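You operate a simulated robot arm through the tools that you are given. There is no shell and no other tool.

You run a simulated robot arm. Do the job below in one go: nothing can be reset, and whatever is moved stays where it is left.

TASK
Add 3 pumps of yellow dye to the beaker, lid it and shake it till the colour is even.
Fine: beaker back in its slide, slide in the middle, no other pump.

The check looks at the end state, three seconds after you hand in, the way a careful person would. Anything else that was tipped, shoved, dropped, spilled or broken makes it a failure. Lids that push on must go on centred and level and be pressed home; caps that screw on are set level and turned clockwise until they are tight.

THE ROBOT
A 7-joint arm with a two-finger parallel gripper, fixed in place. Base frame: the origin is at the foot of the arm, x ahead of it, y to its left, z up; the work surface is at about z = 860. Units: mm, degrees, N and s.
With the tool pointing down near the work surface it reaches from about 240 to 680 mm from the base axis. Its first joint turns from -66.0 to 66.0 degrees. Payload 2.4 kg.
Tool frame: the origin (TCP) lies between the finger pads and is the grasp point; the fingertips stand 30 mm ahead of it; z points along the fingers, y is the line along which they close. Largest opening 94 mm; finger width 28, thickness 10; the body of the gripper, 50 by 96 mm, starts 55 mm behind the TCP.
Orientation is that of the tool frame in the base frame, as [roll, pitch, yaw] about the fixed x, y, z axes, in that order (R = Rz(yaw) Ry(pitch) Rx(roll)). With the fingers straight down and closing along the base's y, the tool's x points along the base's -x, its y along +y and its z along -z.

THE INTERFACE
- The arm moves only by the tool send_rows. Its arguments are lists of equal length, an entry for each row: "slide": the shift along the tool's x, y, z in units of 30 mm (1.0 is 30 mm), a list of three; "dr": the turn, a rotation vector about the tool's x, y, z in units of 5 degrees (1.0 is 5 degrees), a list of three; "claw": the closure in counts, from 0 (fully open) to 255 (shut). In form: {"slide": [[tx, ty, tz], ...], "dr": [[wx, wy, wz], ...], "claw": [claw, ...]}. A call has 1 to 20 rows; each row shifts and turns the commanded pose from where the row before left it, along the tool's axes as they then stand. A call with a number of a shift or a turn outside -1 to 1 is refused whole. A row lasts 0.2 s, in which the tool goes at most 50 mm and 8.6 degrees; a call with a longer step from one row to the next is refused whole, and so is a gripper value outside its range. Where a pose cannot be reached the arm comes as near as it can. A force on the tool above 40 N (or 10 N above the force at the start of the call, whichever is more), or a blocked arm, ends the call early, and 0.2 s more pass. The fingers move at their own pace (about 153 mm/s each) and stop on an object; they squeeze with about 39 N. The grip force told is the motor's: it shows also when the fingers shut on nothing. Time passes only in rows, and 0.2 s behind the last, so rows that do not move let the fingers close. The reply holds the time, the measured pose of the TCP, the force on the tool along the base axes, the opening and the grip force, in the units named above and with some noise, with the torque about the TCP (base axes, N m) and any sound that the robot's microphone picked up.
- Cameras (640 x 400 px; columns grow to the right, rows downward): "scene" is fixed at [50.4, 483.6, 1458.2]; the picture's right is [-0.62, -0.78, 0.00], its down [-0.35, 0.28, -0.89] and it looks along [0.70, -0.56, -0.45] (base axes); focal length 319 px, centre (320, 200). "wrist" rides on the gripper at [76, 14, -102] in the tool frame; the picture's right is [-0.18, 0.98, 0.00], its down [-0.75, -0.14, -0.64] and it looks along [-0.63, -0.12, 0.77] (tool axes); focal length 243 px, centre (320, 200).
- camera(camera): a new picture of that camera. No time passes.
- probe_pixels(camera, pixels): for up to 12 pixels [column, row] of the newest picture of that camera ("zoom" is the newest enlarged one), the place [x, y, z] in the base frame of the surface seen there, good to about 2 mm. No time passes.
- close_up(camera, box): a new picture of the part [left, top, right, bottom] of that camera's present view, enlarged. No time passes.
- job_done(): hands the job in; it is judged then, once.

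Unless the task says otherwise, let go and move clear before handing in.

The tools are called after "Call:" as name(argument=value, ...) on one line, values as JSON. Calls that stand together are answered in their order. send_rows: Moves the arm, as the interface text tells. Its arguments: {"type":"object","properties":{"slide":{"type":"array","items":{"type":"array","items":{"type":"number"}}},"dr":{"type":"array","items":{"type":"array","items":{"type":"number"}}},"claw":{"type":"array","items":{"type":"number"}}},"required":["slide","dr","claw"]} The other tools are called the same way: camera (camera) takes a picture; probe_pixels (camera, pixels) gives the place of the surface under pixels of a picture; close_up (camera, box) takes an enlarged picture of a part of a camera's view; job_done () hands the job in.

At the start:

```text
time: 0.0
eef_pos: [351.6, 126.3, 1272.0]
tcp_rot: [180.0, 0.0, 180.0]
wrist_force: [0.8, 0.1, -0.8]
ft_torque: [0.0, 0.01, 0.0]
finger_gap: 94.0
gripper_force: 0.1
```

scene: 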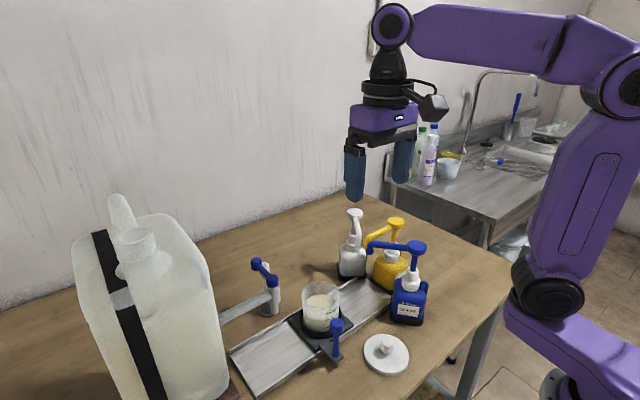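
wrist: 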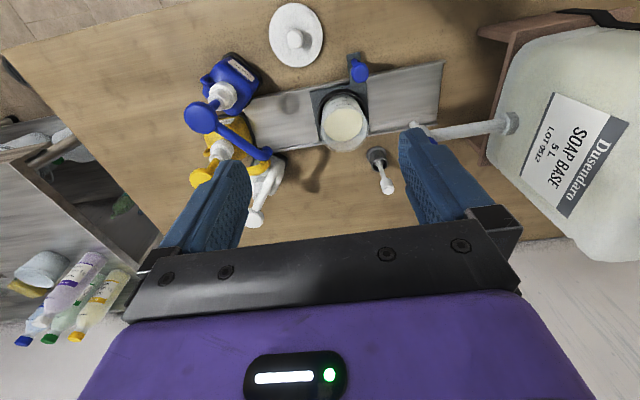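

The scene picture shows the beaker at about (321,308) in a sliding carriage on a rail, three pumps (white, yellow, blue) near (390,260), and a lid at (386,352). I'll look closer before moving.

Call:
close_up(camera="scene", box=[220, 190, 460, 400])

Call:
close_up(camera="wrist", box=[160, 0, 480, 220])

Call:
probe_pixels(camera="scene", pixels=[[355, 214], [350, 240], [397, 222], [378, 243], [388, 256], [417, 247], [372, 246], [410, 280], [386, 346], [386, 360], [320, 325], [337, 325]])

Call:
probe_pixels(camera="wrist", pixels=[[295, 38], [296, 15], [344, 125], [345, 97], [359, 70], [377, 155], [388, 188], [202, 118], [262, 154], [200, 178], [256, 220], [430, 80]])

```text
1.90 times, centred on (340, 295) of scene
```

zoom: 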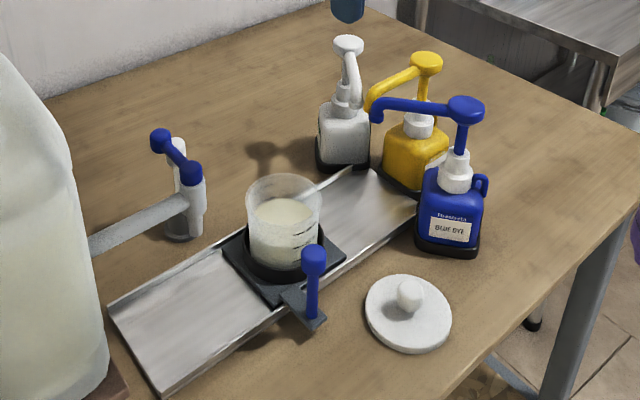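

```text
1.82 times, centred on (320, 110) of wrist
```

zoom: 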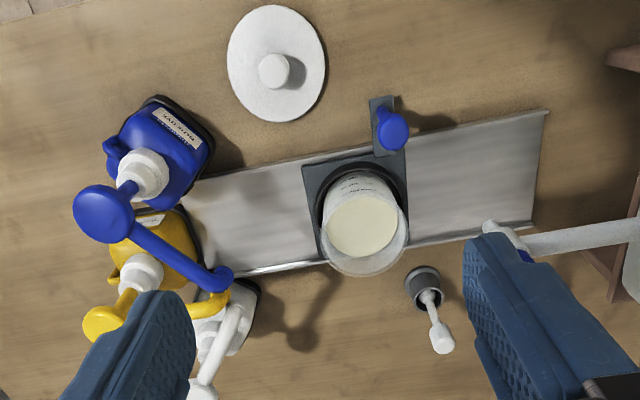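

```text
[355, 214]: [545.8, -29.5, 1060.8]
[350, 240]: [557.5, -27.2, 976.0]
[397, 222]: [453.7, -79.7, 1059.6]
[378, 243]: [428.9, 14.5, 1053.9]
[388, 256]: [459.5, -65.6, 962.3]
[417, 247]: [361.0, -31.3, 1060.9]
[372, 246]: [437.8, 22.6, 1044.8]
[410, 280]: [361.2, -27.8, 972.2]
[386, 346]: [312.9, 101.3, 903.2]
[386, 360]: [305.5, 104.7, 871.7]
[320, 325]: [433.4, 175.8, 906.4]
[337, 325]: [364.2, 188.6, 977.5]
```

```text
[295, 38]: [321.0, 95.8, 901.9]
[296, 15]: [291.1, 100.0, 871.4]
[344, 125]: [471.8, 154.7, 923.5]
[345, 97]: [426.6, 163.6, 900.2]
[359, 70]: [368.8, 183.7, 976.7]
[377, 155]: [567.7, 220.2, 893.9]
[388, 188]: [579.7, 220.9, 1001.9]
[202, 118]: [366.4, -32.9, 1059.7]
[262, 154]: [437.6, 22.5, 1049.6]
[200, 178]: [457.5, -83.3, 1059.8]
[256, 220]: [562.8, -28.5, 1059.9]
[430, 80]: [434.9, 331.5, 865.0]
```

The rail runs along y (about 0–340) at x≈430–500, and the slide sits near its middle with the handle post at (366,186,977). I'll zoom in on the pump nozzles and the beaker.

Call:
close_up(camera="scene", box=[330, 195, 450, 335])

Call:
close_up(camera="wrist", box=[170, 40, 300, 240])

Call:
close_up(camera="scene", box=[230, 240, 370, 400])

```text
2.86 times, centred on (390, 265) of scene
```

zoom: 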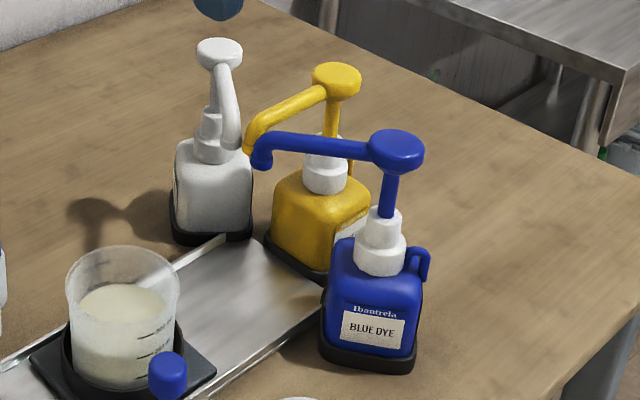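

```text
2.00 times, centred on (235, 140) of wrist
```

zoom: 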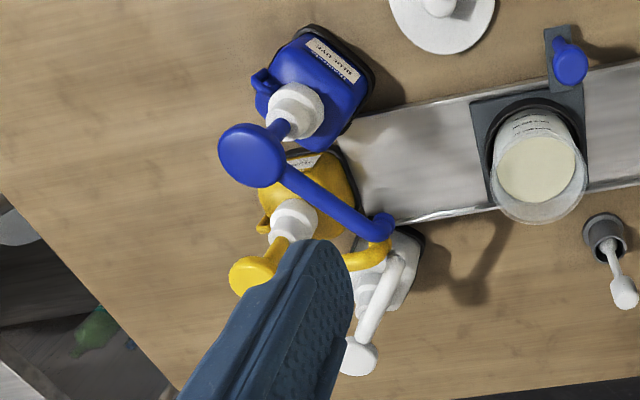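

```text
2.50 times, centred on (300, 320) of scene
```

zoom: 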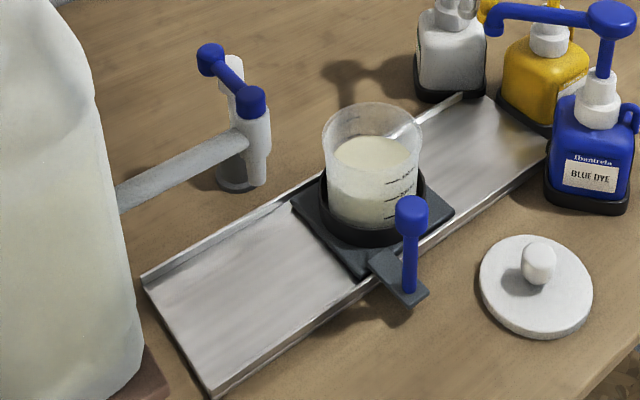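

The beaker, in a black ring on the slide, stands clear of the tap. I'll probe the rim, slide and rail ends.

Call:
probe_pixels(camera="zoom", pixels=[[324, 130], [420, 125], [375, 155], [372, 104], [372, 200], [372, 235], [295, 203], [452, 212], [362, 275], [420, 292], [145, 280], [210, 390]])

Call:
probe_pixels(camera="zoom", pixels=[[550, 150], [460, 97], [410, 208], [408, 280], [209, 50], [250, 98], [252, 150], [240, 185], [540, 250], [480, 280], [592, 290], [538, 335]])

Call:
probe_pixels(camera="wrist", pixels=[[320, 115], [370, 125], [346, 150], [343, 95], [250, 60], [230, 73], [205, 103], [252, 162], [250, 178], [275, 165], [237, 103], [217, 125]])

```text
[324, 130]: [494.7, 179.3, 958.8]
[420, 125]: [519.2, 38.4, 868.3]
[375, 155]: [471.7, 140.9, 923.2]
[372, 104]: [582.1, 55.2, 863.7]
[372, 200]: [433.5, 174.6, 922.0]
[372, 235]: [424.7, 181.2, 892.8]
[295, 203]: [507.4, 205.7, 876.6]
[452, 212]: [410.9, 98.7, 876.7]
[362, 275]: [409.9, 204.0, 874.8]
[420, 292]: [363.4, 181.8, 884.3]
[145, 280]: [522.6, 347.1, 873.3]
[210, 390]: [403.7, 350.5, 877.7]
```

```text
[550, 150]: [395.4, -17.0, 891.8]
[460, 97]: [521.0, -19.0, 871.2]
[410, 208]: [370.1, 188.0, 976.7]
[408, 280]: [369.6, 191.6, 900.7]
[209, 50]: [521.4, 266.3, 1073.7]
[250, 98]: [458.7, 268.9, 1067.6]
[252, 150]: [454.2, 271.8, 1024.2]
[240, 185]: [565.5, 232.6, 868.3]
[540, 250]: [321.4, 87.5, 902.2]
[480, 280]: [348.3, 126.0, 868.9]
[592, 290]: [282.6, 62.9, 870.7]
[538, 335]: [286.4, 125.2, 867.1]
```

```text
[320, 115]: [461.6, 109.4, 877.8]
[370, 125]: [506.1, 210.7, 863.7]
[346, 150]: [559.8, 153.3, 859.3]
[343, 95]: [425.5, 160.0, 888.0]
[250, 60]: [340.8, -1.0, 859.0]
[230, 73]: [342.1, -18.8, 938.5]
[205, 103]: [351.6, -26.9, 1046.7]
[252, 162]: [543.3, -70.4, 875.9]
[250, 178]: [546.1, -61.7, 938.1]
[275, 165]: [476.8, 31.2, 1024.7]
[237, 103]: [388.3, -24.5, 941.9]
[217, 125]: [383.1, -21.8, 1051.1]
```

The slide plate spans x≈410–507 and y≈103–205, so its centre is about (459,154). The beaker rim is near z=959. Next I'll probe the nozzle tips.

Call:
close_up(camera="scene", box=[340, 200, 420, 270])

Call:
probe_pixels(camera="scene", pixels=[[366, 246], [365, 243], [370, 253], [369, 248], [362, 247], [359, 246], [380, 233], [389, 218], [404, 225], [396, 218], [357, 230], [397, 227]])

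Call:
close_up(camera="wrist", box=[255, 0, 395, 160])

```text
5.71 times, centred on (380, 235) of scene
```

zoom: 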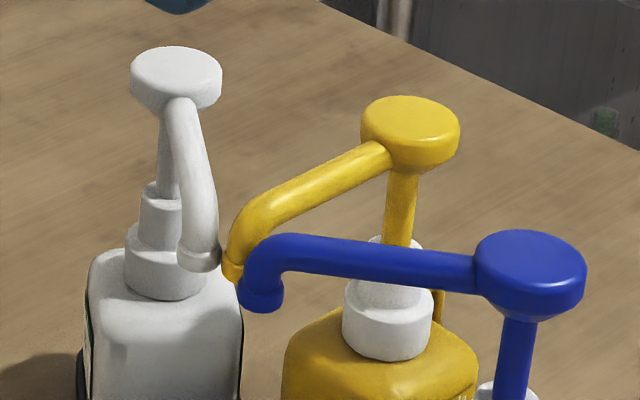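

```text
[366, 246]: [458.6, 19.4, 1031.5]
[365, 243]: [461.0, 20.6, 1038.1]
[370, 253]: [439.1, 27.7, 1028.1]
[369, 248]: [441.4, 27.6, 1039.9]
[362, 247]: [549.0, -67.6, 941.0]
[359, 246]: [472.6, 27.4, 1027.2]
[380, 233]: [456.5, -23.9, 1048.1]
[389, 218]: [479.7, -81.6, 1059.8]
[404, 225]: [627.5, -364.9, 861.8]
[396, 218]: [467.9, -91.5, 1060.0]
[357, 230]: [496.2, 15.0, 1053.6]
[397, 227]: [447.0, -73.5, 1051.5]
```

```text
2.50 times, centred on (325, 80) of wrist
```

zoom: 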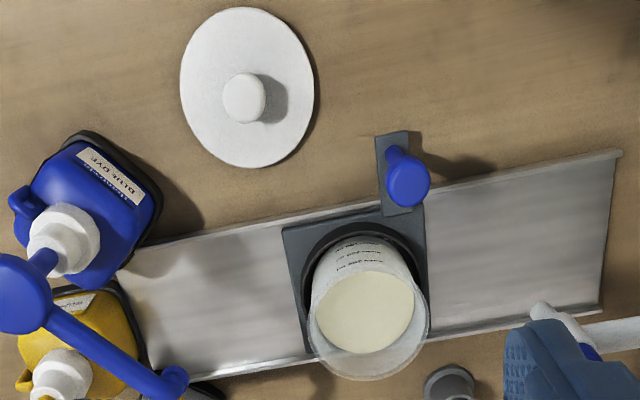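

The nozzle tips meet near (459,20,1027), so the beaker centre has to move about 132 mm toward −y. First I'll go above the handle post at (367,186), turn 45° to stay clear of the blue spout, and look again.

Call:
send_rows(slide=[[-0.1, 0.4, 0.8], [-0.1, 0.4, 0.8], [-0.1, 0.4, 0.8], [-0.1, 0.4, 0.8], [-0.1, 0.4, 0.8], [0, 0, 0], [0, 0, 0], [0, 0, 0], [0, 0, 0], [0, 0, 0], [0, 0, 0], [0, 0, 0], [0, 0, 0], [0, 0, 0], [0, 0, 0]], dr=[[0, 0, 0], [0, 0, 0], [0, 0, 0], [0, 0, 0], [0, 0, 0], [0, 0, 1], [0, 0, 1], [0, 0, 1], [0, 0, 1], [0, 0, 1], [0, 0, 1], [0, 0, 1], [0, 0, 1], [0, 0, 1], [0, 0, 0]], claw=[0, 0, 0, 0, 0, 0, 0, 0, 0, 0, 0, 0, 0, 0, 0])

Call:
camera(camera="wrist")

Call:
camera(camera="scene")

```text
time: 3.2
eef_pos: [366.7, 186.5, 1151.1]
tcp_rot: [179.9, 0.0, 134.9]
wrist_force: [0.4, 0.4, -0.6]
ft_torque: [-0.02, 0.02, -0.01]
finger_gap: 93.8
gripper_force: 0.0
```

```text
taken
```

wrist: 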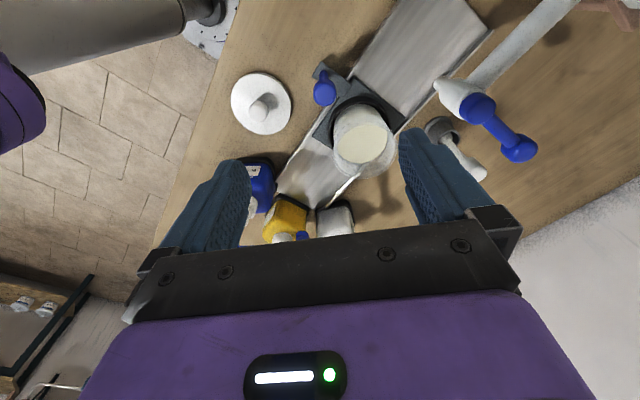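

```text
taken
```

scene: 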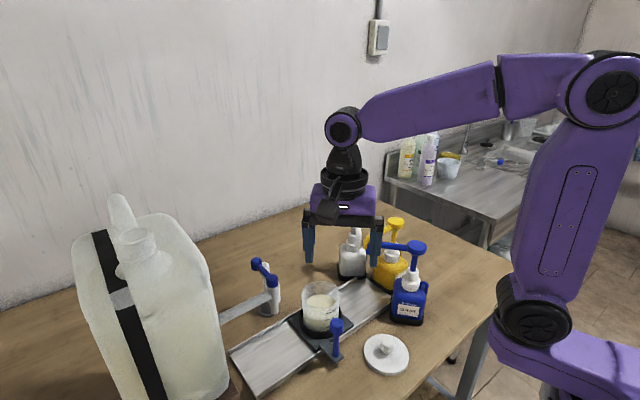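

The wrist view shows the post knob at (325,90), the lid at (262,103) and the beaker at (365,140). I'll zoom in and measure.

Call:
close_up(camera="wrist", box=[220, 50, 420, 190])

Call:
probe_pixels(camera="wrist", pixels=[[325, 82], [316, 90], [334, 92], [325, 102], [262, 104], [262, 74], [262, 134], [233, 95], [290, 110], [365, 140], [338, 120], [395, 150]])

```text
2.86 times, centred on (320, 120) of wrist
```

zoom: 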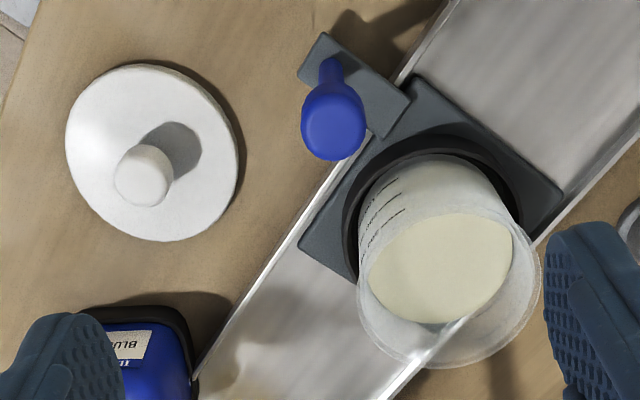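

```text
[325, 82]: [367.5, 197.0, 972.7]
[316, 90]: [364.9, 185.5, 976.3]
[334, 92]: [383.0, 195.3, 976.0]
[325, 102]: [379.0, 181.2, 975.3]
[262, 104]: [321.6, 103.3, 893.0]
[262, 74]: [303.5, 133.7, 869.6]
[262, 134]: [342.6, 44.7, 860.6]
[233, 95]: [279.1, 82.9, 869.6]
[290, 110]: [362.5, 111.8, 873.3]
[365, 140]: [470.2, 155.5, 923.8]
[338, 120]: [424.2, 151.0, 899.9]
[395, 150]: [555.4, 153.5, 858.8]
```

The knob centre looks to be near (371,188). I'll refine that using the zoom, and measure the lid and rim too.

Call:
probe_pixels(camera="zoom", pixels=[[333, 130], [308, 125], [358, 132], [334, 108], [332, 155], [140, 165], [130, 68], [70, 150], [237, 150], [165, 238], [110, 78], [220, 110]])

Call:
probe_pixels(camera="zoom", pixels=[[360, 290], [540, 260], [372, 320], [440, 363], [505, 340], [537, 290], [320, 35], [305, 75], [407, 100], [375, 135], [415, 78], [560, 195]])

```text
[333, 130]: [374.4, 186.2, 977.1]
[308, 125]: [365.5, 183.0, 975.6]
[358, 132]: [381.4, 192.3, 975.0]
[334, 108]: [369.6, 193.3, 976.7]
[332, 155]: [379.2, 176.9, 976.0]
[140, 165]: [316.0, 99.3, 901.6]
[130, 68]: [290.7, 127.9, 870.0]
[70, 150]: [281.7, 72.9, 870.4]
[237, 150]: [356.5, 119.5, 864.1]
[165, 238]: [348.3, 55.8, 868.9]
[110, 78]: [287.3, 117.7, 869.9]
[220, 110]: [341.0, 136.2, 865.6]
```

```text
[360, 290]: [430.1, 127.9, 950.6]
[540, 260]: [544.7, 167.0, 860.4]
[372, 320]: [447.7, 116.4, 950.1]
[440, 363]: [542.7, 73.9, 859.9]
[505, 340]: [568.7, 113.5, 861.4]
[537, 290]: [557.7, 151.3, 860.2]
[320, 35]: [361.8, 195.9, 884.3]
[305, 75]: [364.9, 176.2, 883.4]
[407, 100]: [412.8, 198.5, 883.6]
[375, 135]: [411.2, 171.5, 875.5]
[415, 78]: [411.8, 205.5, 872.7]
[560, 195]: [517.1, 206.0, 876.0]
```

The post knob is at about (373,187), with its top at z=977. I'll descend to z≈955 with the fingers open and then grip it.

Call:
send_rows(slide=[[-0.137, 0.16, 0.9], [0, 0, 0.95], [0, 0, 0.95], [0, 0, 0.95], [0, 0, 0.95], [0, 0, 0.95], [0, 0, 0.88], [0, 0, 0]], dr=[[0, 0, 0], [0, 0, 0], [0, 0, 0], [0, 0, 0], [0, 0, 0], [0, 0, 0], [0, 0, 0], [0, 0, 0]], claw=[0, 0, 0, 0, 0, 0, 0, 0])

Call:
camera(camera="wrist")

Call:
close_up(camera="scene", box=[230, 190, 450, 400])

```text
time: 5.0
eef_pos: [374.2, 187.3, 956.7]
tcp_rot: [-179.9, 0.0, 135.1]
wrist_force: [-0.1, 0.1, -0.3]
ft_torque: [-0.02, -0.01, 0.0]
finger_gap: 94.1
gripper_force: 0.1
```

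```text
taken
```

wrist: 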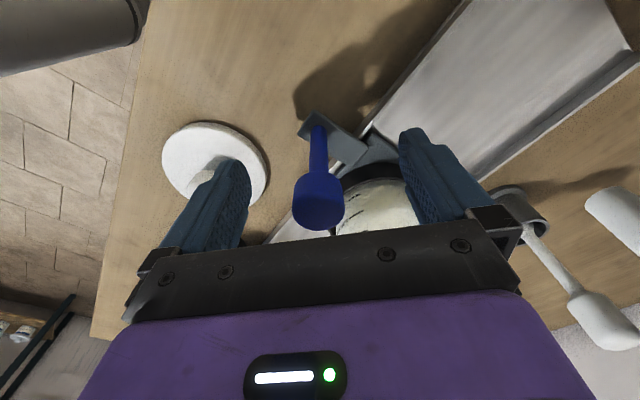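

```text
1.90 times, centred on (340, 295) of scene
```

zoom: 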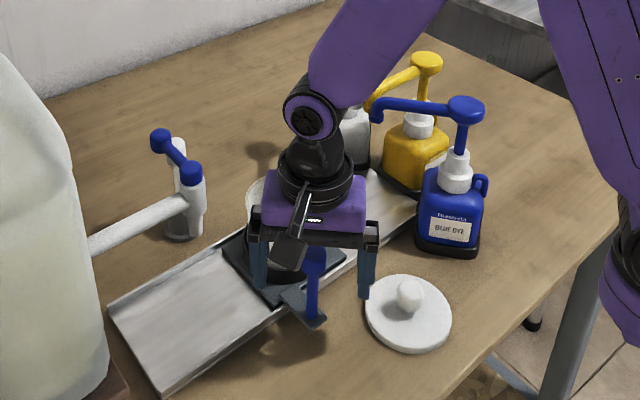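

The knob is centred between the fingers (wrist (318,200)). I'll close on it.

Call:
send_rows(slide=[[0, 0, 0], [0, 0, 0], [0, 0, 0], [0, 0, 0]], dr=[[0, 0, 0], [0, 0, 0], [0, 0, 0], [0, 0, 0]], claw=[255, 255, 255, 255])

```text
time: 6.0
eef_pos: [370.8, 187.9, 956.9]
tcp_rot: [-179.9, 0.0, 135.0]
wrist_force: [-8.0, -1.1, -2.7]
ft_torque: [0.33, -0.01, -0.07]
finger_gap: 25.2
gripper_force: 44.8
```

I've gripped the post at about y=187.9, with a small −x strain that I'll relieve first. Then I'll pull the slide about 115 mm toward the pumps, slowly.

Call:
send_rows(slide=[[0.07, -0.07, 0], [0, 0, 0], [-0.1, -0.1, 0], [-0.2, -0.2, 0], [-0.24, -0.24, 0], [-0.24, -0.24, 0], [-0.24, -0.24, 0], [-0.24, -0.24, 0], [-0.24, -0.24, 0], [-0.24, -0.24, 0], [-0.24, -0.24, 0], [-0.24, -0.24, 0], [-0.24, -0.24, 0], [-0.2, -0.2, 0], [-0.1, -0.1, 0], [0, 0, 0]], dr=[[0, 0, 0], [0, 0, 0], [0, 0, 0], [0, 0, 0], [0, 0, 0], [0, 0, 0], [0, 0, 0], [0, 0, 0], [0, 0, 0], [0, 0, 0], [0, 0, 0], [0, 0, 0], [0, 0, 0], [0, 0, 0], [0, 0, 0], [0, 0, 0]], claw=[255, 255, 255, 255, 255, 255, 255, 255, 255, 255, 255, 255, 255, 255, 255, 255])

Call:
camera(camera="wrist")

Call:
close_up(camera="scene", box=[230, 190, 450, 400])

```text
time: 9.4
eef_pos: [372.0, 71.7, 955.4]
tcp_rot: [179.7, 0.2, 135.0]
wrist_force: [27.8, 2.3, -22.7]
ft_torque: [0.09, 1.19, -0.02]
finger_gap: 25.1
gripper_force: 44.6
```

```text
taken
```

wrist: 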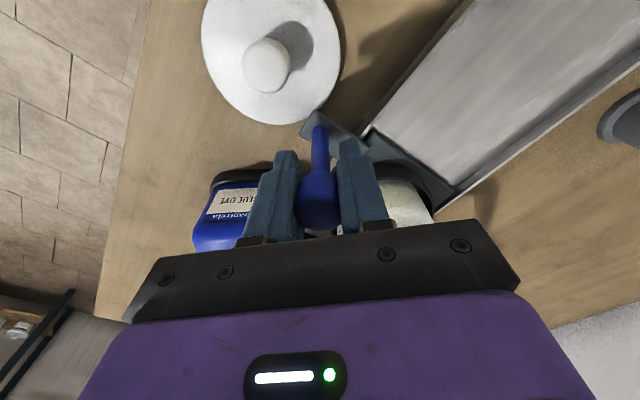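

```text
1.90 times, centred on (340, 295) of scene
```

zoom: 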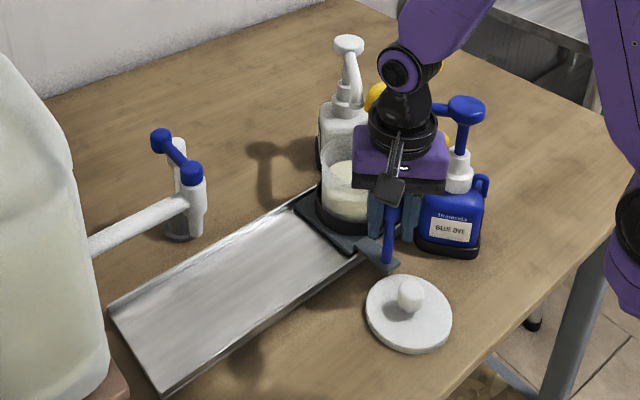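

The slide moved 116 mm, and the pose reads (372,72). The wrist force has risen to 28 N in x and −23 N in z, so I'll hold still for two rows and read it again before going on.

Call:
send_rows(slide=[[0, 0, 0], [0, 0, 0]], dr=[[0, 0, 0], [0, 0, 0]], claw=[255, 255])

Call:
camera(camera="scene")

Call:
close_up(camera="scene", box=[330, 200, 450, 320])

Call:
close_up(camera="wrist", box=[180, 100, 480, 280])

```text
time: 10.0
eef_pos: [371.5, 70.8, 956.3]
tcp_rot: [179.7, 0.1, 135.0]
wrist_force: [28.9, 3.5, -27.7]
ft_torque: [-0.29, 0.86, -0.04]
finger_gap: 25.1
gripper_force: 44.9
```

```text
taken
```

scene: 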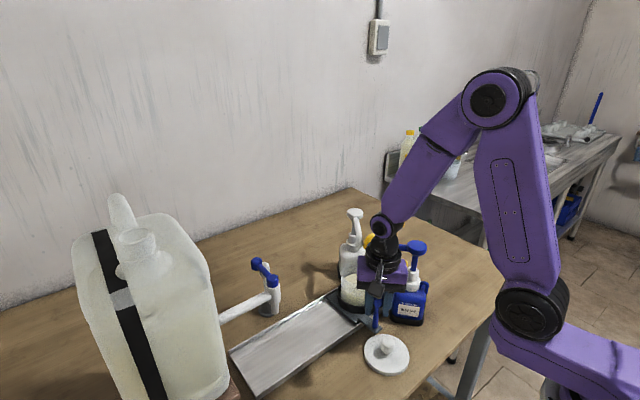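

```text
3.33 times, centred on (390, 260) of scene
```

zoom: 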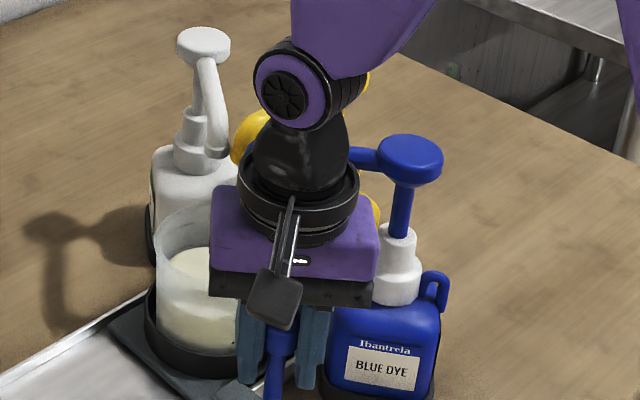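

```text
2.13 times, centred on (330, 190) of wrist
```

zoom: 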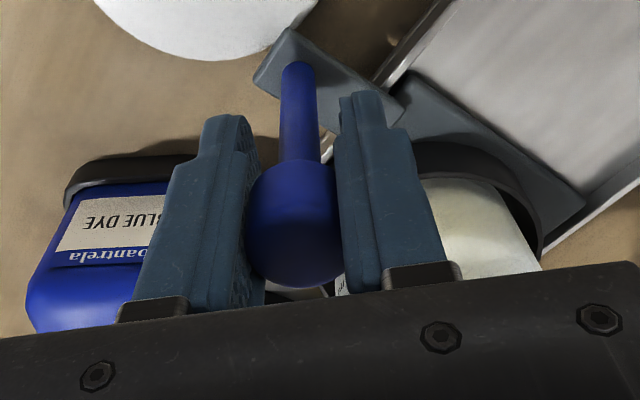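

The strain persists, so something is constraining the tool. I'll loosen the fingers to about 40 mm, still around the post, to see whether it comes from the grip.

Call:
send_rows(slide=[[0, 0, 0], [0, 0, 0]], dr=[[0, 0, 0], [0, 0, 0]], claw=[146, 146])

Call:
close_up(camera="wrist", box=[180, 100, 480, 280])

```text
time: 10.6
eef_pos: [368.9, 71.6, 956.0]
tcp_rot: [-179.9, 0.0, 135.0]
wrist_force: [-0.2, 0.3, 0.3]
ft_torque: [0.0, -0.01, 0.0]
finger_gap: 40.1
gripper_force: 0.0
```

```text
2.13 times, centred on (330, 190) of wrist
```

zoom: 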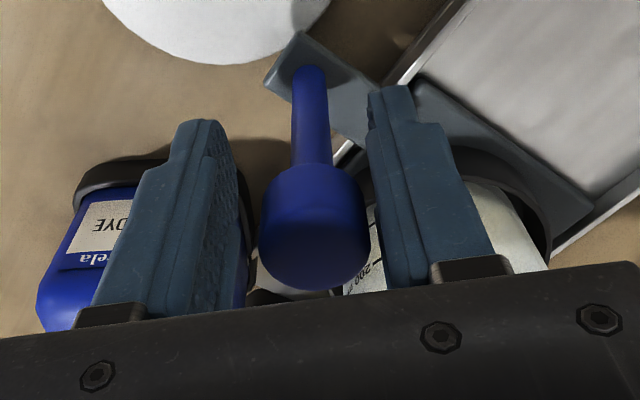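

Loosening dropped the forces to zero, so it was only a small x misalignment against the rail. I'll re-centre by +2.5 mm in x, re-grip and move the last 16 mm or so.

Call:
send_rows(slide=[[-0.06, 0.06, 0], [0, 0, 0], [0, 0, 0], [0, 0, 0], [-0.1, -0.1, 0], [-0.14, -0.14, 0], [-0.1, -0.1, 0], [0, 0, 0]], dr=[[0, 0, 0], [0, 0, 0], [0, 0, 0], [0, 0, 0], [0, 0, 0], [0, 0, 0], [0, 0, 0], [0, 0, 0]], claw=[146, 255, 255, 255, 255, 255, 255, 255])

Call:
close_up(camera="scene", box=[310, 190, 450, 330])

```text
time: 11.9
eef_pos: [372.3, 71.3, 956.5]
tcp_rot: [179.6, 0.3, 135.6]
wrist_force: [2.7, 10.8, -7.9]
ft_torque: [-0.38, 0.42, -0.14]
finger_gap: 24.6
gripper_force: 45.4
stopped in row 6: the force on the tool passed its limit at 48 N (the readings are from after the stop); the commanded pose is now the measured one
```

```text
2.86 times, centred on (380, 260) of scene
```

zoom: 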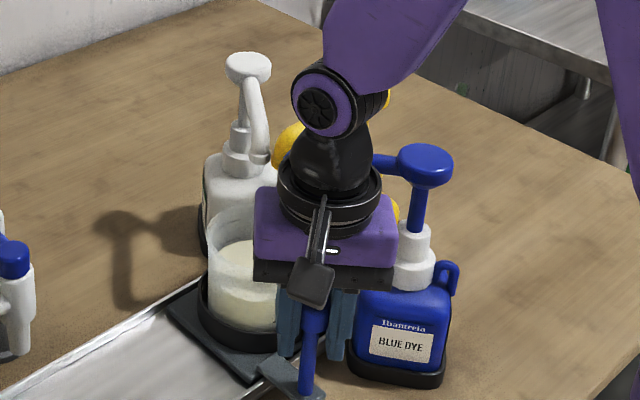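

The slide met its end stop at post y≈71, which puts its centre at about y≈38 (the tap at y≈270 is the mirror-image stop). I'll let go, rise straight up and check the beaker against the nozzle.

Call:
send_rows(slide=[[0, 0, 0], [0, 0, 0], [0, 0, -0.5], [0, 0, -1], [0, 0, -1], [0, 0, -1], [0, 0, -1], [0, 0, -1], [0, 0, -1], [0, 0, 0]], dr=[[0, 0, 0], [0, 0, 0], [0, 0, 0], [0, 0, 0], [0, 0, 0], [0, 0, 0], [0, 0, 0], [0, 0, 0], [0, 0, 0], [0, 0, 0]], claw=[92, 92, 92, 92, 92, 92, 92, 92, 92, 92])

Call:
camera(camera="wrist")

Call:
close_up(camera="scene", box=[310, 190, 450, 330])

```text
time: 14.1
eef_pos: [371.6, 68.7, 1149.9]
tcp_rot: [179.7, 0.1, 135.5]
wrist_force: [-0.5, 0.0, -0.2]
ft_torque: [0.02, 0.01, 0.02]
finger_gap: 60.2
gripper_force: 0.2
```

```text
taken
```

wrist: 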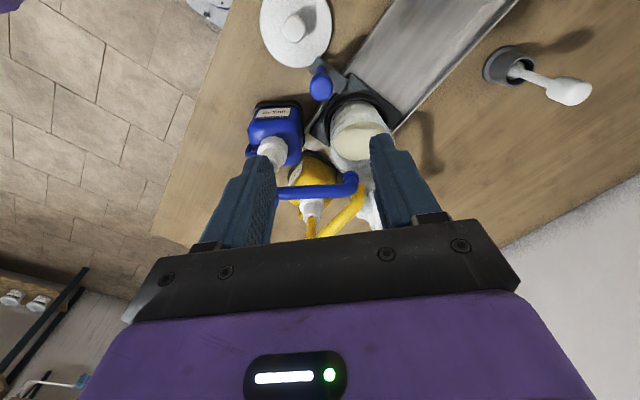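

```text
2.86 times, centred on (380, 260) of scene
```

zoom: 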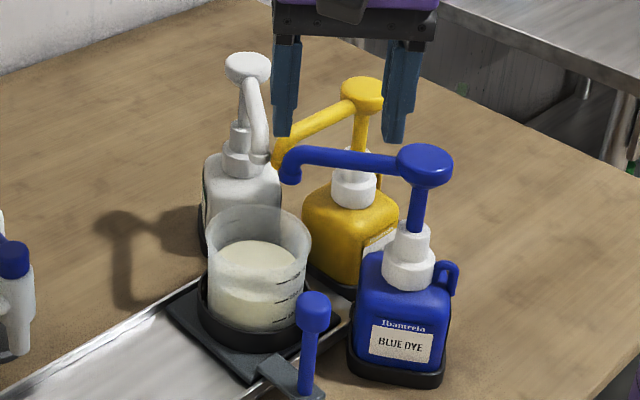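

The beaker is at the stop, and projecting the yellow nozzle down puts it inside the rim, about 15 mm off centre. Now I'll locate the yellow pump head precisely.

Call:
close_up(camera="scene", box=[370, 205, 420, 240])

Call:
probe_pixels(camera="scene", pixels=[[395, 221], [390, 221], [400, 221], [394, 218], [396, 225], [323, 303], [390, 300], [320, 285], [337, 325]])

```text
11.43 times, centred on (395, 222) of scene
```

zoom: 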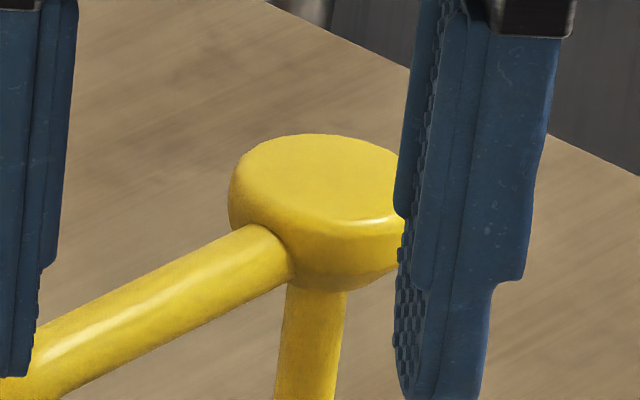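

```text
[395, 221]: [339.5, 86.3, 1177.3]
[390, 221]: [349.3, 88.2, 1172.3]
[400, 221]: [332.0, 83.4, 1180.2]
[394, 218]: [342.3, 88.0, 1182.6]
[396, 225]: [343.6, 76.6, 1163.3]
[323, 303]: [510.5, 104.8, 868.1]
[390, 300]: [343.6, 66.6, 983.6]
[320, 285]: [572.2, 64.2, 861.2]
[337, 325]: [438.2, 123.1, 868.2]
```

I'll move to about (372,−82,1230) with the yaw back at 180 and the fingers shut, so I can see the yellow head from the wrist.

Call:
send_rows(slide=[[0, 0, -0.9], [0, 0, -0.9], [0, 0, -0.9], [-0.707, -0.707, 0], [-0.707, -0.707, 0], [-0.707, -0.707, 0], [-0.707, -0.707, 0], [-0.707, -0.707, 0], [0, 0, 0], [0, 0, 0], [0, 0, 0], [0, 0, 0], [0, 0, 0], [0, 0, 0], [0, 0, 0], [0, 0, 0], [0, 0, 0], [0, 0, 0]], dr=[[0, 0, 0], [0, 0, 0], [0, 0, 0], [0, 0, 0], [0, 0, 0], [0, 0, 0], [0, 0, 0], [0, 0, 0], [0, 0, -1], [0, 0, -1], [0, 0, -1], [0, 0, -1], [0, 0, -1], [0, 0, -1], [0, 0, -1], [0, 0, -1], [0, 0, -0.9], [0, 0, 0]], claw=[92, 92, 92, 92, 92, 92, 92, 92, 92, 92, 92, 92, 92, 92, 92, 92, 92, 92])

Call:
camera(camera="wrist")

Call:
close_up(camera="scene", box=[310, 190, 450, 330])

```text
time: 17.9
eef_pos: [372.3, -81.1, 1232.4]
tcp_rot: [179.8, 0.3, -179.9]
wrist_force: [-0.7, 0.4, -0.3]
ft_torque: [-0.02, 0.0, 0.03]
finger_gap: 60.3
gripper_force: 0.0
```

```text
taken
```

wrist: 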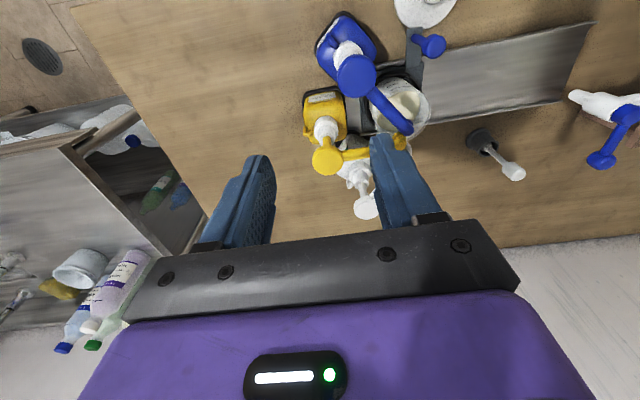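

```text
2.86 times, centred on (380, 260) of scene
```

zoom: 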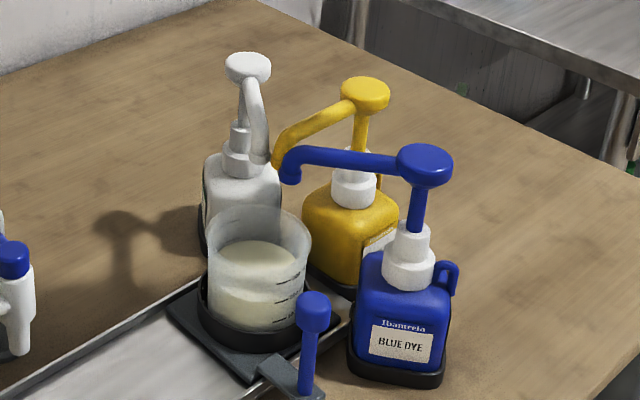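

The wrist picture shows the yellow head at (326,160). I'll zoom in and probe its outline and the nozzle area.

Call:
close_up(camera="wrist", box=[290, 70, 450, 220])

Call:
probe_pixels(camera="wrist", pixels=[[326, 160], [316, 160], [337, 160], [326, 152], [326, 171], [405, 127], [401, 142], [395, 143], [395, 85], [426, 100], [432, 46], [365, 207]])

Call:
probe_pixels(camera="scene", pixels=[[395, 221], [388, 220], [402, 223], [394, 218], [396, 226], [362, 247], [366, 243], [370, 253], [389, 297]])

```text
2.67 times, centred on (370, 145) of wrist
```

zoom: 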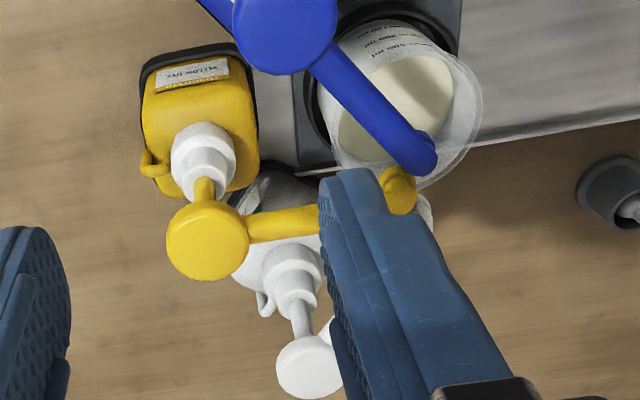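

```text
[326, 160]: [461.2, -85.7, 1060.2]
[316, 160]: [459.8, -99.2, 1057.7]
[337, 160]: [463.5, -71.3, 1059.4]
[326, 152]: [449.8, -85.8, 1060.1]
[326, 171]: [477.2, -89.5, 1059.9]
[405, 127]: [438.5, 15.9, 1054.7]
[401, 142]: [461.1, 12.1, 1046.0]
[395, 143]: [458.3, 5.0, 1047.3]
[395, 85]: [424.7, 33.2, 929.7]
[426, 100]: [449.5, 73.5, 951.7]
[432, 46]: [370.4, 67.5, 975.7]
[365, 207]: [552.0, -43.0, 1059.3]
```

```text
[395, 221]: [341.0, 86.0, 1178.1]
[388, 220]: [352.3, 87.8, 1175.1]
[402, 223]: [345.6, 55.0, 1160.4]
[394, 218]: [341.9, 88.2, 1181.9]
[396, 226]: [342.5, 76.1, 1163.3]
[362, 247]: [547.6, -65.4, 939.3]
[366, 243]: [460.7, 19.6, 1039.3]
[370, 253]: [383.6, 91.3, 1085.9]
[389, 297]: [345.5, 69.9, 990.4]
```

The yellow head top is centred near (461,−84.5) at z=1060. I'll move over it with the fingers shut and stop with the tips about 20 mm above it.

Call:
send_rows(slide=[[-0.74, -0.03, 0], [-0.74, -0.03, 0], [-0.74, -0.03, 0], [-0.74, -0.02, 0], [0, 0, 0.9], [0, 0, 0.9], [0, 0, 0.9], [0, 0, 0.9], [0, 0, 0.1], [0, 0, 0]], dr=[[0, 0, 0], [0, 0, 0], [0, 0, 0], [0, 0, 0], [0, 0, 0], [0, 0, 0], [0, 0, 0], [0, 0, 0], [0, 0, 0], [0, 0, 0]], claw=[255, 255, 255, 255, 255, 255, 255, 255, 255, 255])

Call:
close_up(camera="wrist", box=[220, 70, 440, 230])

Call:
close_up(camera="scene", box=[310, 180, 450, 320])

```text
time: 20.1
eef_pos: [461.5, -84.7, 1120.9]
tcp_rot: [179.9, 0.3, 180.0]
wrist_force: [0.2, 0.1, 0.6]
ft_torque: [0.01, 0.01, 0.0]
finger_gap: 0.0
gripper_force: 33.5
```

```text
2.50 times, centred on (330, 150) of wrist
```

zoom: 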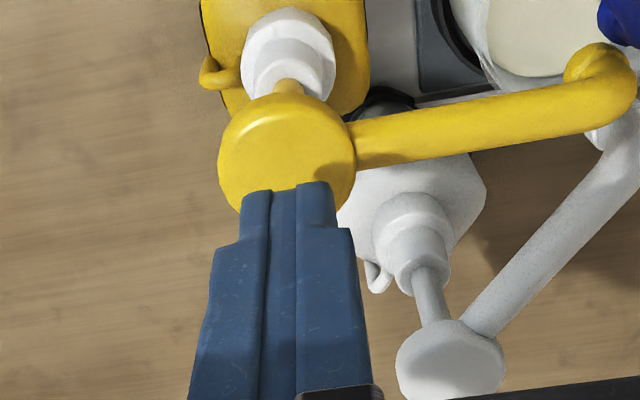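

```text
2.86 times, centred on (380, 250) of scene
```

zoom: 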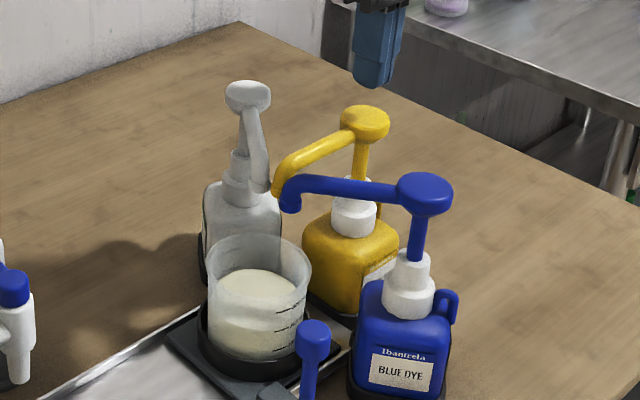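

The tips hang about 30 mm over the head, roughly centred; I'll shift (−2.5,−1.5) mm. Now the first press: down slowly until it bottoms out, watching force and sound.

Call:
send_rows(slide=[[0.08, -0.05, 0.4], [0, 0, 0.3], [0, 0, 0.2], [0, 0, 0.15], [0, 0, 0.15], [0, 0, 0.15], [0, 0, 0.15]], dr=[[0, 0, 0], [0, 0, 0], [0, 0, 0], [0, 0, 0], [0, 0, 0], [0, 0, 0], [0, 0, 0]], claw=[255, 255, 255, 255, 255, 255, 255])

```text
time: 21.7
eef_pos: [459.6, -84.2, 1077.9]
tcp_rot: [179.7, 0.3, 180.0]
wrist_force: [-1.1, 1.2, 3.8]
ft_torque: [0.02, 0.08, 0.01]
finger_gap: 0.0
gripper_force: 33.1
```

I'm now 12 mm into the stroke with only 3.8 N of spring force. I'll continue down to the bottom.

Call:
send_rows(slide=[[0, 0, 0.15], [0, 0, 0.15], [0, 0, 0.15], [0, 0, 0.15], [0, 0, 0.15], [0, 0, 0.15]], dr=[[0, 0, 0], [0, 0, 0], [0, 0, 0], [0, 0, 0], [0, 0, 0], [0, 0, 0]], claw=[255, 255, 255, 255, 255, 255])

Call:
close_up(camera="scene", box=[310, 180, 450, 320])

```text
time: 23.1
eef_pos: [459.6, -85.1, 1049.7]
tcp_rot: [179.8, 0.4, 180.0]
wrist_force: [2.1, 1.3, 8.2]
ft_torque: [0.04, 0.06, -0.01]
finger_gap: 0.0
gripper_force: 32.7
```

```text
2.86 times, centred on (380, 250) of scene
```

zoom: 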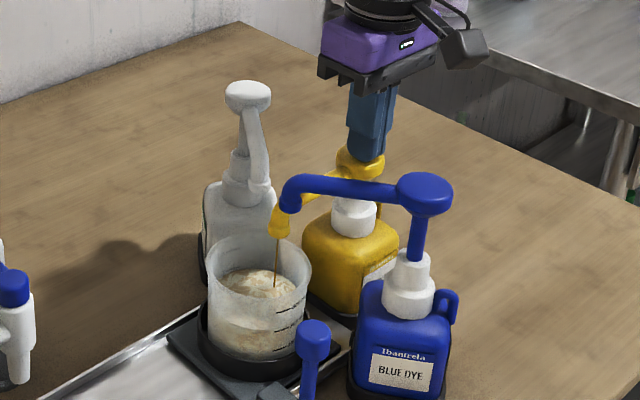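

A yellow stream is falling into the beaker (zoom (275,265)). The plunger hasn't hit bottom yet, so I'll keep going to the end of the stroke.

Call:
send_rows(slide=[[0, 0, 0.12], [0, 0, 0.12], [0, 0, 0.12], [0, 0, 0.12], [0, 0, 0.12]], dr=[[0, 0, 0], [0, 0, 0], [0, 0, 0], [0, 0, 0], [0, 0, 0]], claw=[255, 255, 255, 255, 255])

Call:
close_up(camera="scene", box=[310, 180, 450, 320])

```text
time: 23.7
eef_pos: [459.6, -85.5, 1047.3]
tcp_rot: [179.9, 0.5, -179.8]
wrist_force: [-7.8, 1.4, 22.3]
ft_torque: [0.07, 0.5, -0.03]
finger_gap: 0.0
gripper_force: 33.0
stopped in row 2: the force on the tool passed its limit at 47 N (the readings are from after the stop); the commanded pose is now the measured one
```

```text
2.86 times, centred on (380, 250) of scene
```

zoom: 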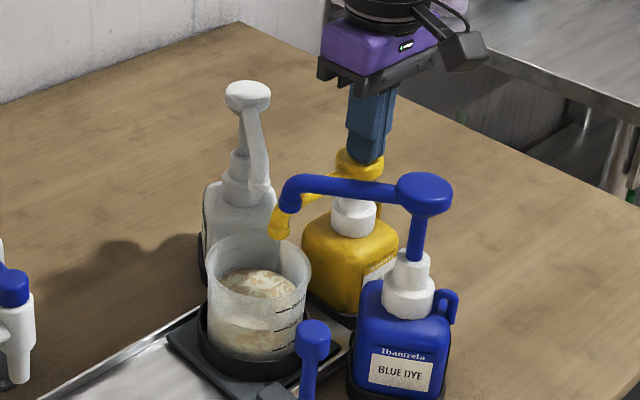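

The plunger bottomed at TCP z≈1047, a stroke of about 43 mm. I'll raise fully and check that the head has sprung back.

Call:
send_rows(slide=[[0, 0, -0.3], [0, 0, -0.3], [0, 0, -0.3], [0, 0, -0.3], [0, 0, -0.3], [0, 0, -0.3], [0, 0, -0.2], [0, 0, 0], [0, 0, 0]], dr=[[0, 0, 0], [0, 0, 0], [0, 0, 0], [0, 0, 0], [0, 0, 0], [0, 0, 0], [0, 0, 0], [0, 0, 0], [0, 0, 0]], claw=[255, 255, 255, 255, 255, 255, 255, 255, 255])

Call:
close_up(camera="scene", box=[310, 180, 450, 320])

Call:
close_up(camera="wrist", box=[220, 70, 440, 230])

```text
time: 25.7
eef_pos: [459.3, -86.3, 1105.5]
tcp_rot: [179.9, 0.5, -180.0]
wrist_force: [-0.2, -0.1, -0.5]
ft_torque: [0.01, 0.02, 0.02]
finger_gap: 0.2
gripper_force: 32.5
```

```text
2.86 times, centred on (380, 250) of scene
```

zoom: 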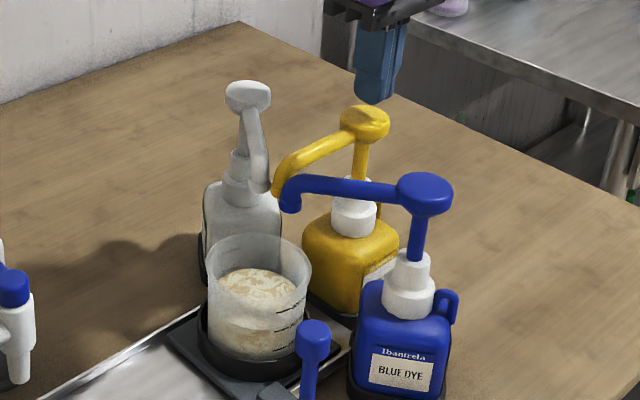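

```text
2.50 times, centred on (330, 150) of wrist
```

zoom: 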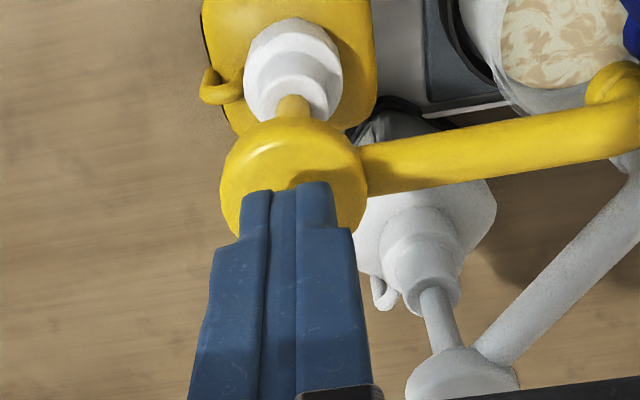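

The head is back up, and there are swirls in the beaker from pump one. Now press two, with the same full stroke.

Call:
send_rows(slide=[[0, 0, 0.4], [0, 0, 0.2], [0, 0, 0.15], [0, 0, 0.15], [0, 0, 0.15], [0, 0, 0.15], [0, 0, 0.15], [0, 0, 0.15], [0, 0, 0.15], [0, 0, 0.15], [0, 0, 0.08], [0, 0, 0.08], [0, 0, 0.08], [0, 0, 0]], dr=[[0, 0, 0], [0, 0, 0], [0, 0, 0], [0, 0, 0], [0, 0, 0], [0, 0, 0], [0, 0, 0], [0, 0, 0], [0, 0, 0], [0, 0, 0], [0, 0, 0], [0, 0, 0], [0, 0, 0], [0, 0, 0]], claw=[255, 255, 255, 255, 255, 255, 255, 255, 255, 255, 255, 255, 255, 255])

Call:
close_up(camera="scene", box=[310, 180, 450, 320])

```text
time: 28.7
eef_pos: [459.3, -85.2, 1048.7]
tcp_rot: [179.9, 0.4, -179.9]
wrist_force: [-7.0, 0.6, 18.6]
ft_torque: [0.01, 0.5, -0.02]
finger_gap: 0.0
gripper_force: 33.0
stopped in row 14: the force on the tool passed its limit at 41 N (the readings are from after the stop); the commanded pose is now the measured one
```

```text
2.86 times, centred on (380, 250) of scene
```

zoom: 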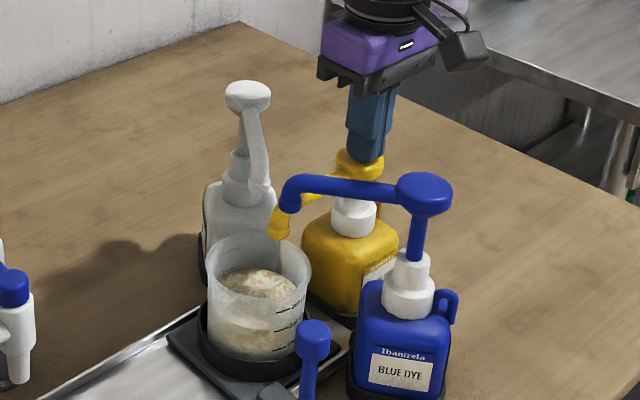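

The second stroke bottomed out. I'll raise fully and let the head return.

Call:
send_rows(slide=[[0, 0, -0.3], [0, 0, -0.3], [0, 0, -0.3], [0, 0, -0.3], [0, 0, -0.3], [0, 0, -0.3], [0, 0, -0.1], [0, 0, 0], [0, 0, 0]], dr=[[0, 0, 0], [0, 0, 0], [0, 0, 0], [0, 0, 0], [0, 0, 0], [0, 0, 0], [0, 0, 0], [0, 0, 0], [0, 0, 0]], claw=[255, 255, 255, 255, 255, 255, 255, 255, 255])

Call:
close_up(camera="scene", box=[310, 180, 450, 320])

Call:
close_up(camera="wrist", box=[220, 70, 440, 230])

```text
time: 30.7
eef_pos: [459.9, -86.1, 1104.9]
tcp_rot: [179.8, 0.5, -179.9]
wrist_force: [-0.4, -0.3, -0.1]
ft_torque: [0.02, 0.0, -0.01]
finger_gap: 0.0
gripper_force: 33.1
```

```text
2.86 times, centred on (380, 250) of scene
```

zoom: 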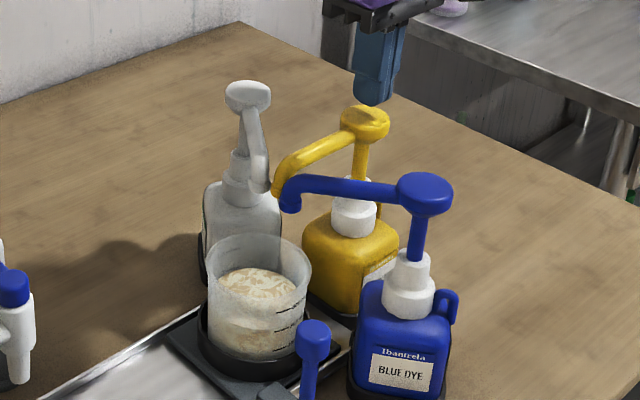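

```text
2.50 times, centred on (330, 150) of wrist
```

zoom: 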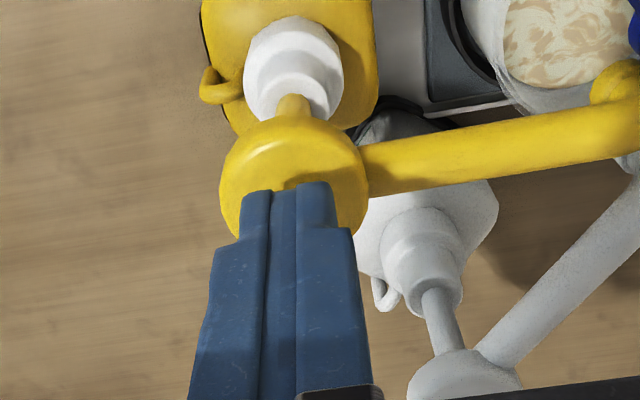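

The head is back up. For press three I'll pause near the end of the stroke to see the stream.

Call:
send_rows(slide=[[0, 0, 0.4], [0, 0, 0.2], [0, 0, 0.15], [0, 0, 0.15], [0, 0, 0.15], [0, 0, 0.15], [0, 0, 0.15], [0, 0, 0.15], [0, 0, 0.15], [0, 0, 0.15]], dr=[[0, 0, 0], [0, 0, 0], [0, 0, 0], [0, 0, 0], [0, 0, 0], [0, 0, 0], [0, 0, 0], [0, 0, 0], [0, 0, 0], [0, 0, 0]], claw=[255, 255, 255, 255, 255, 255, 255, 255, 255, 255])

Call:
close_up(camera="scene", box=[310, 180, 450, 320])

Call:
send_rows(slide=[[0, 0, 0.08], [0, 0, 0.08], [0, 0, 0.08], [0, 0, 0]], dr=[[0, 0, 0], [0, 0, 0], [0, 0, 0], [0, 0, 0]], claw=[255, 255, 255, 255])

Call:
close_up(camera="scene", box=[310, 180, 450, 320])

```text
time: 32.9
eef_pos: [460.8, -86.5, 1049.4]
tcp_rot: [179.8, 0.5, 180.0]
wrist_force: [3.4, 0.7, 8.7]
ft_torque: [-0.01, 0.03, -0.01]
finger_gap: 0.0
gripper_force: 32.7
```

```text
2.86 times, centred on (380, 250) of scene
```

zoom: 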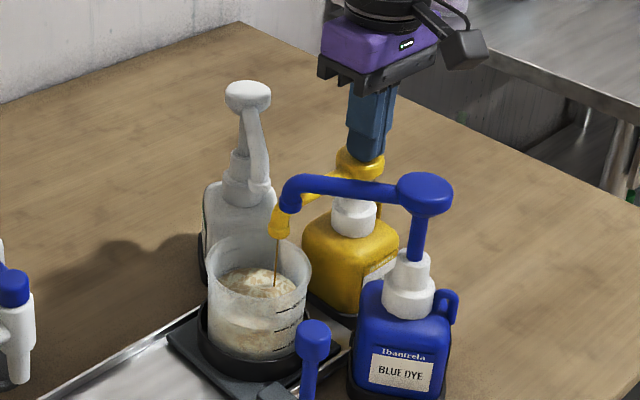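

```text
time: 33.5
eef_pos: [459.8, -86.4, 1048.7]
tcp_rot: [179.8, 0.7, -179.9]
wrist_force: [-7.5, 1.6, 21.4]
ft_torque: [0.02, 0.5, -0.03]
finger_gap: 0.1
gripper_force: 33.2
stopped in row 3: the force on the tool passed its limit at 44 N (the readings are from after the stop); the commanded pose is now the measured one
```

```text
2.86 times, centred on (380, 250) of scene
```

zoom: 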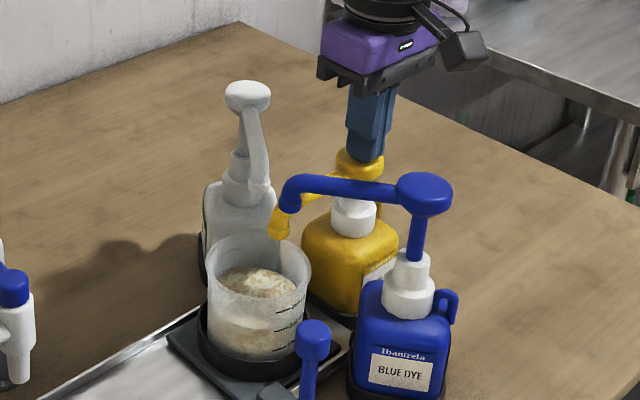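

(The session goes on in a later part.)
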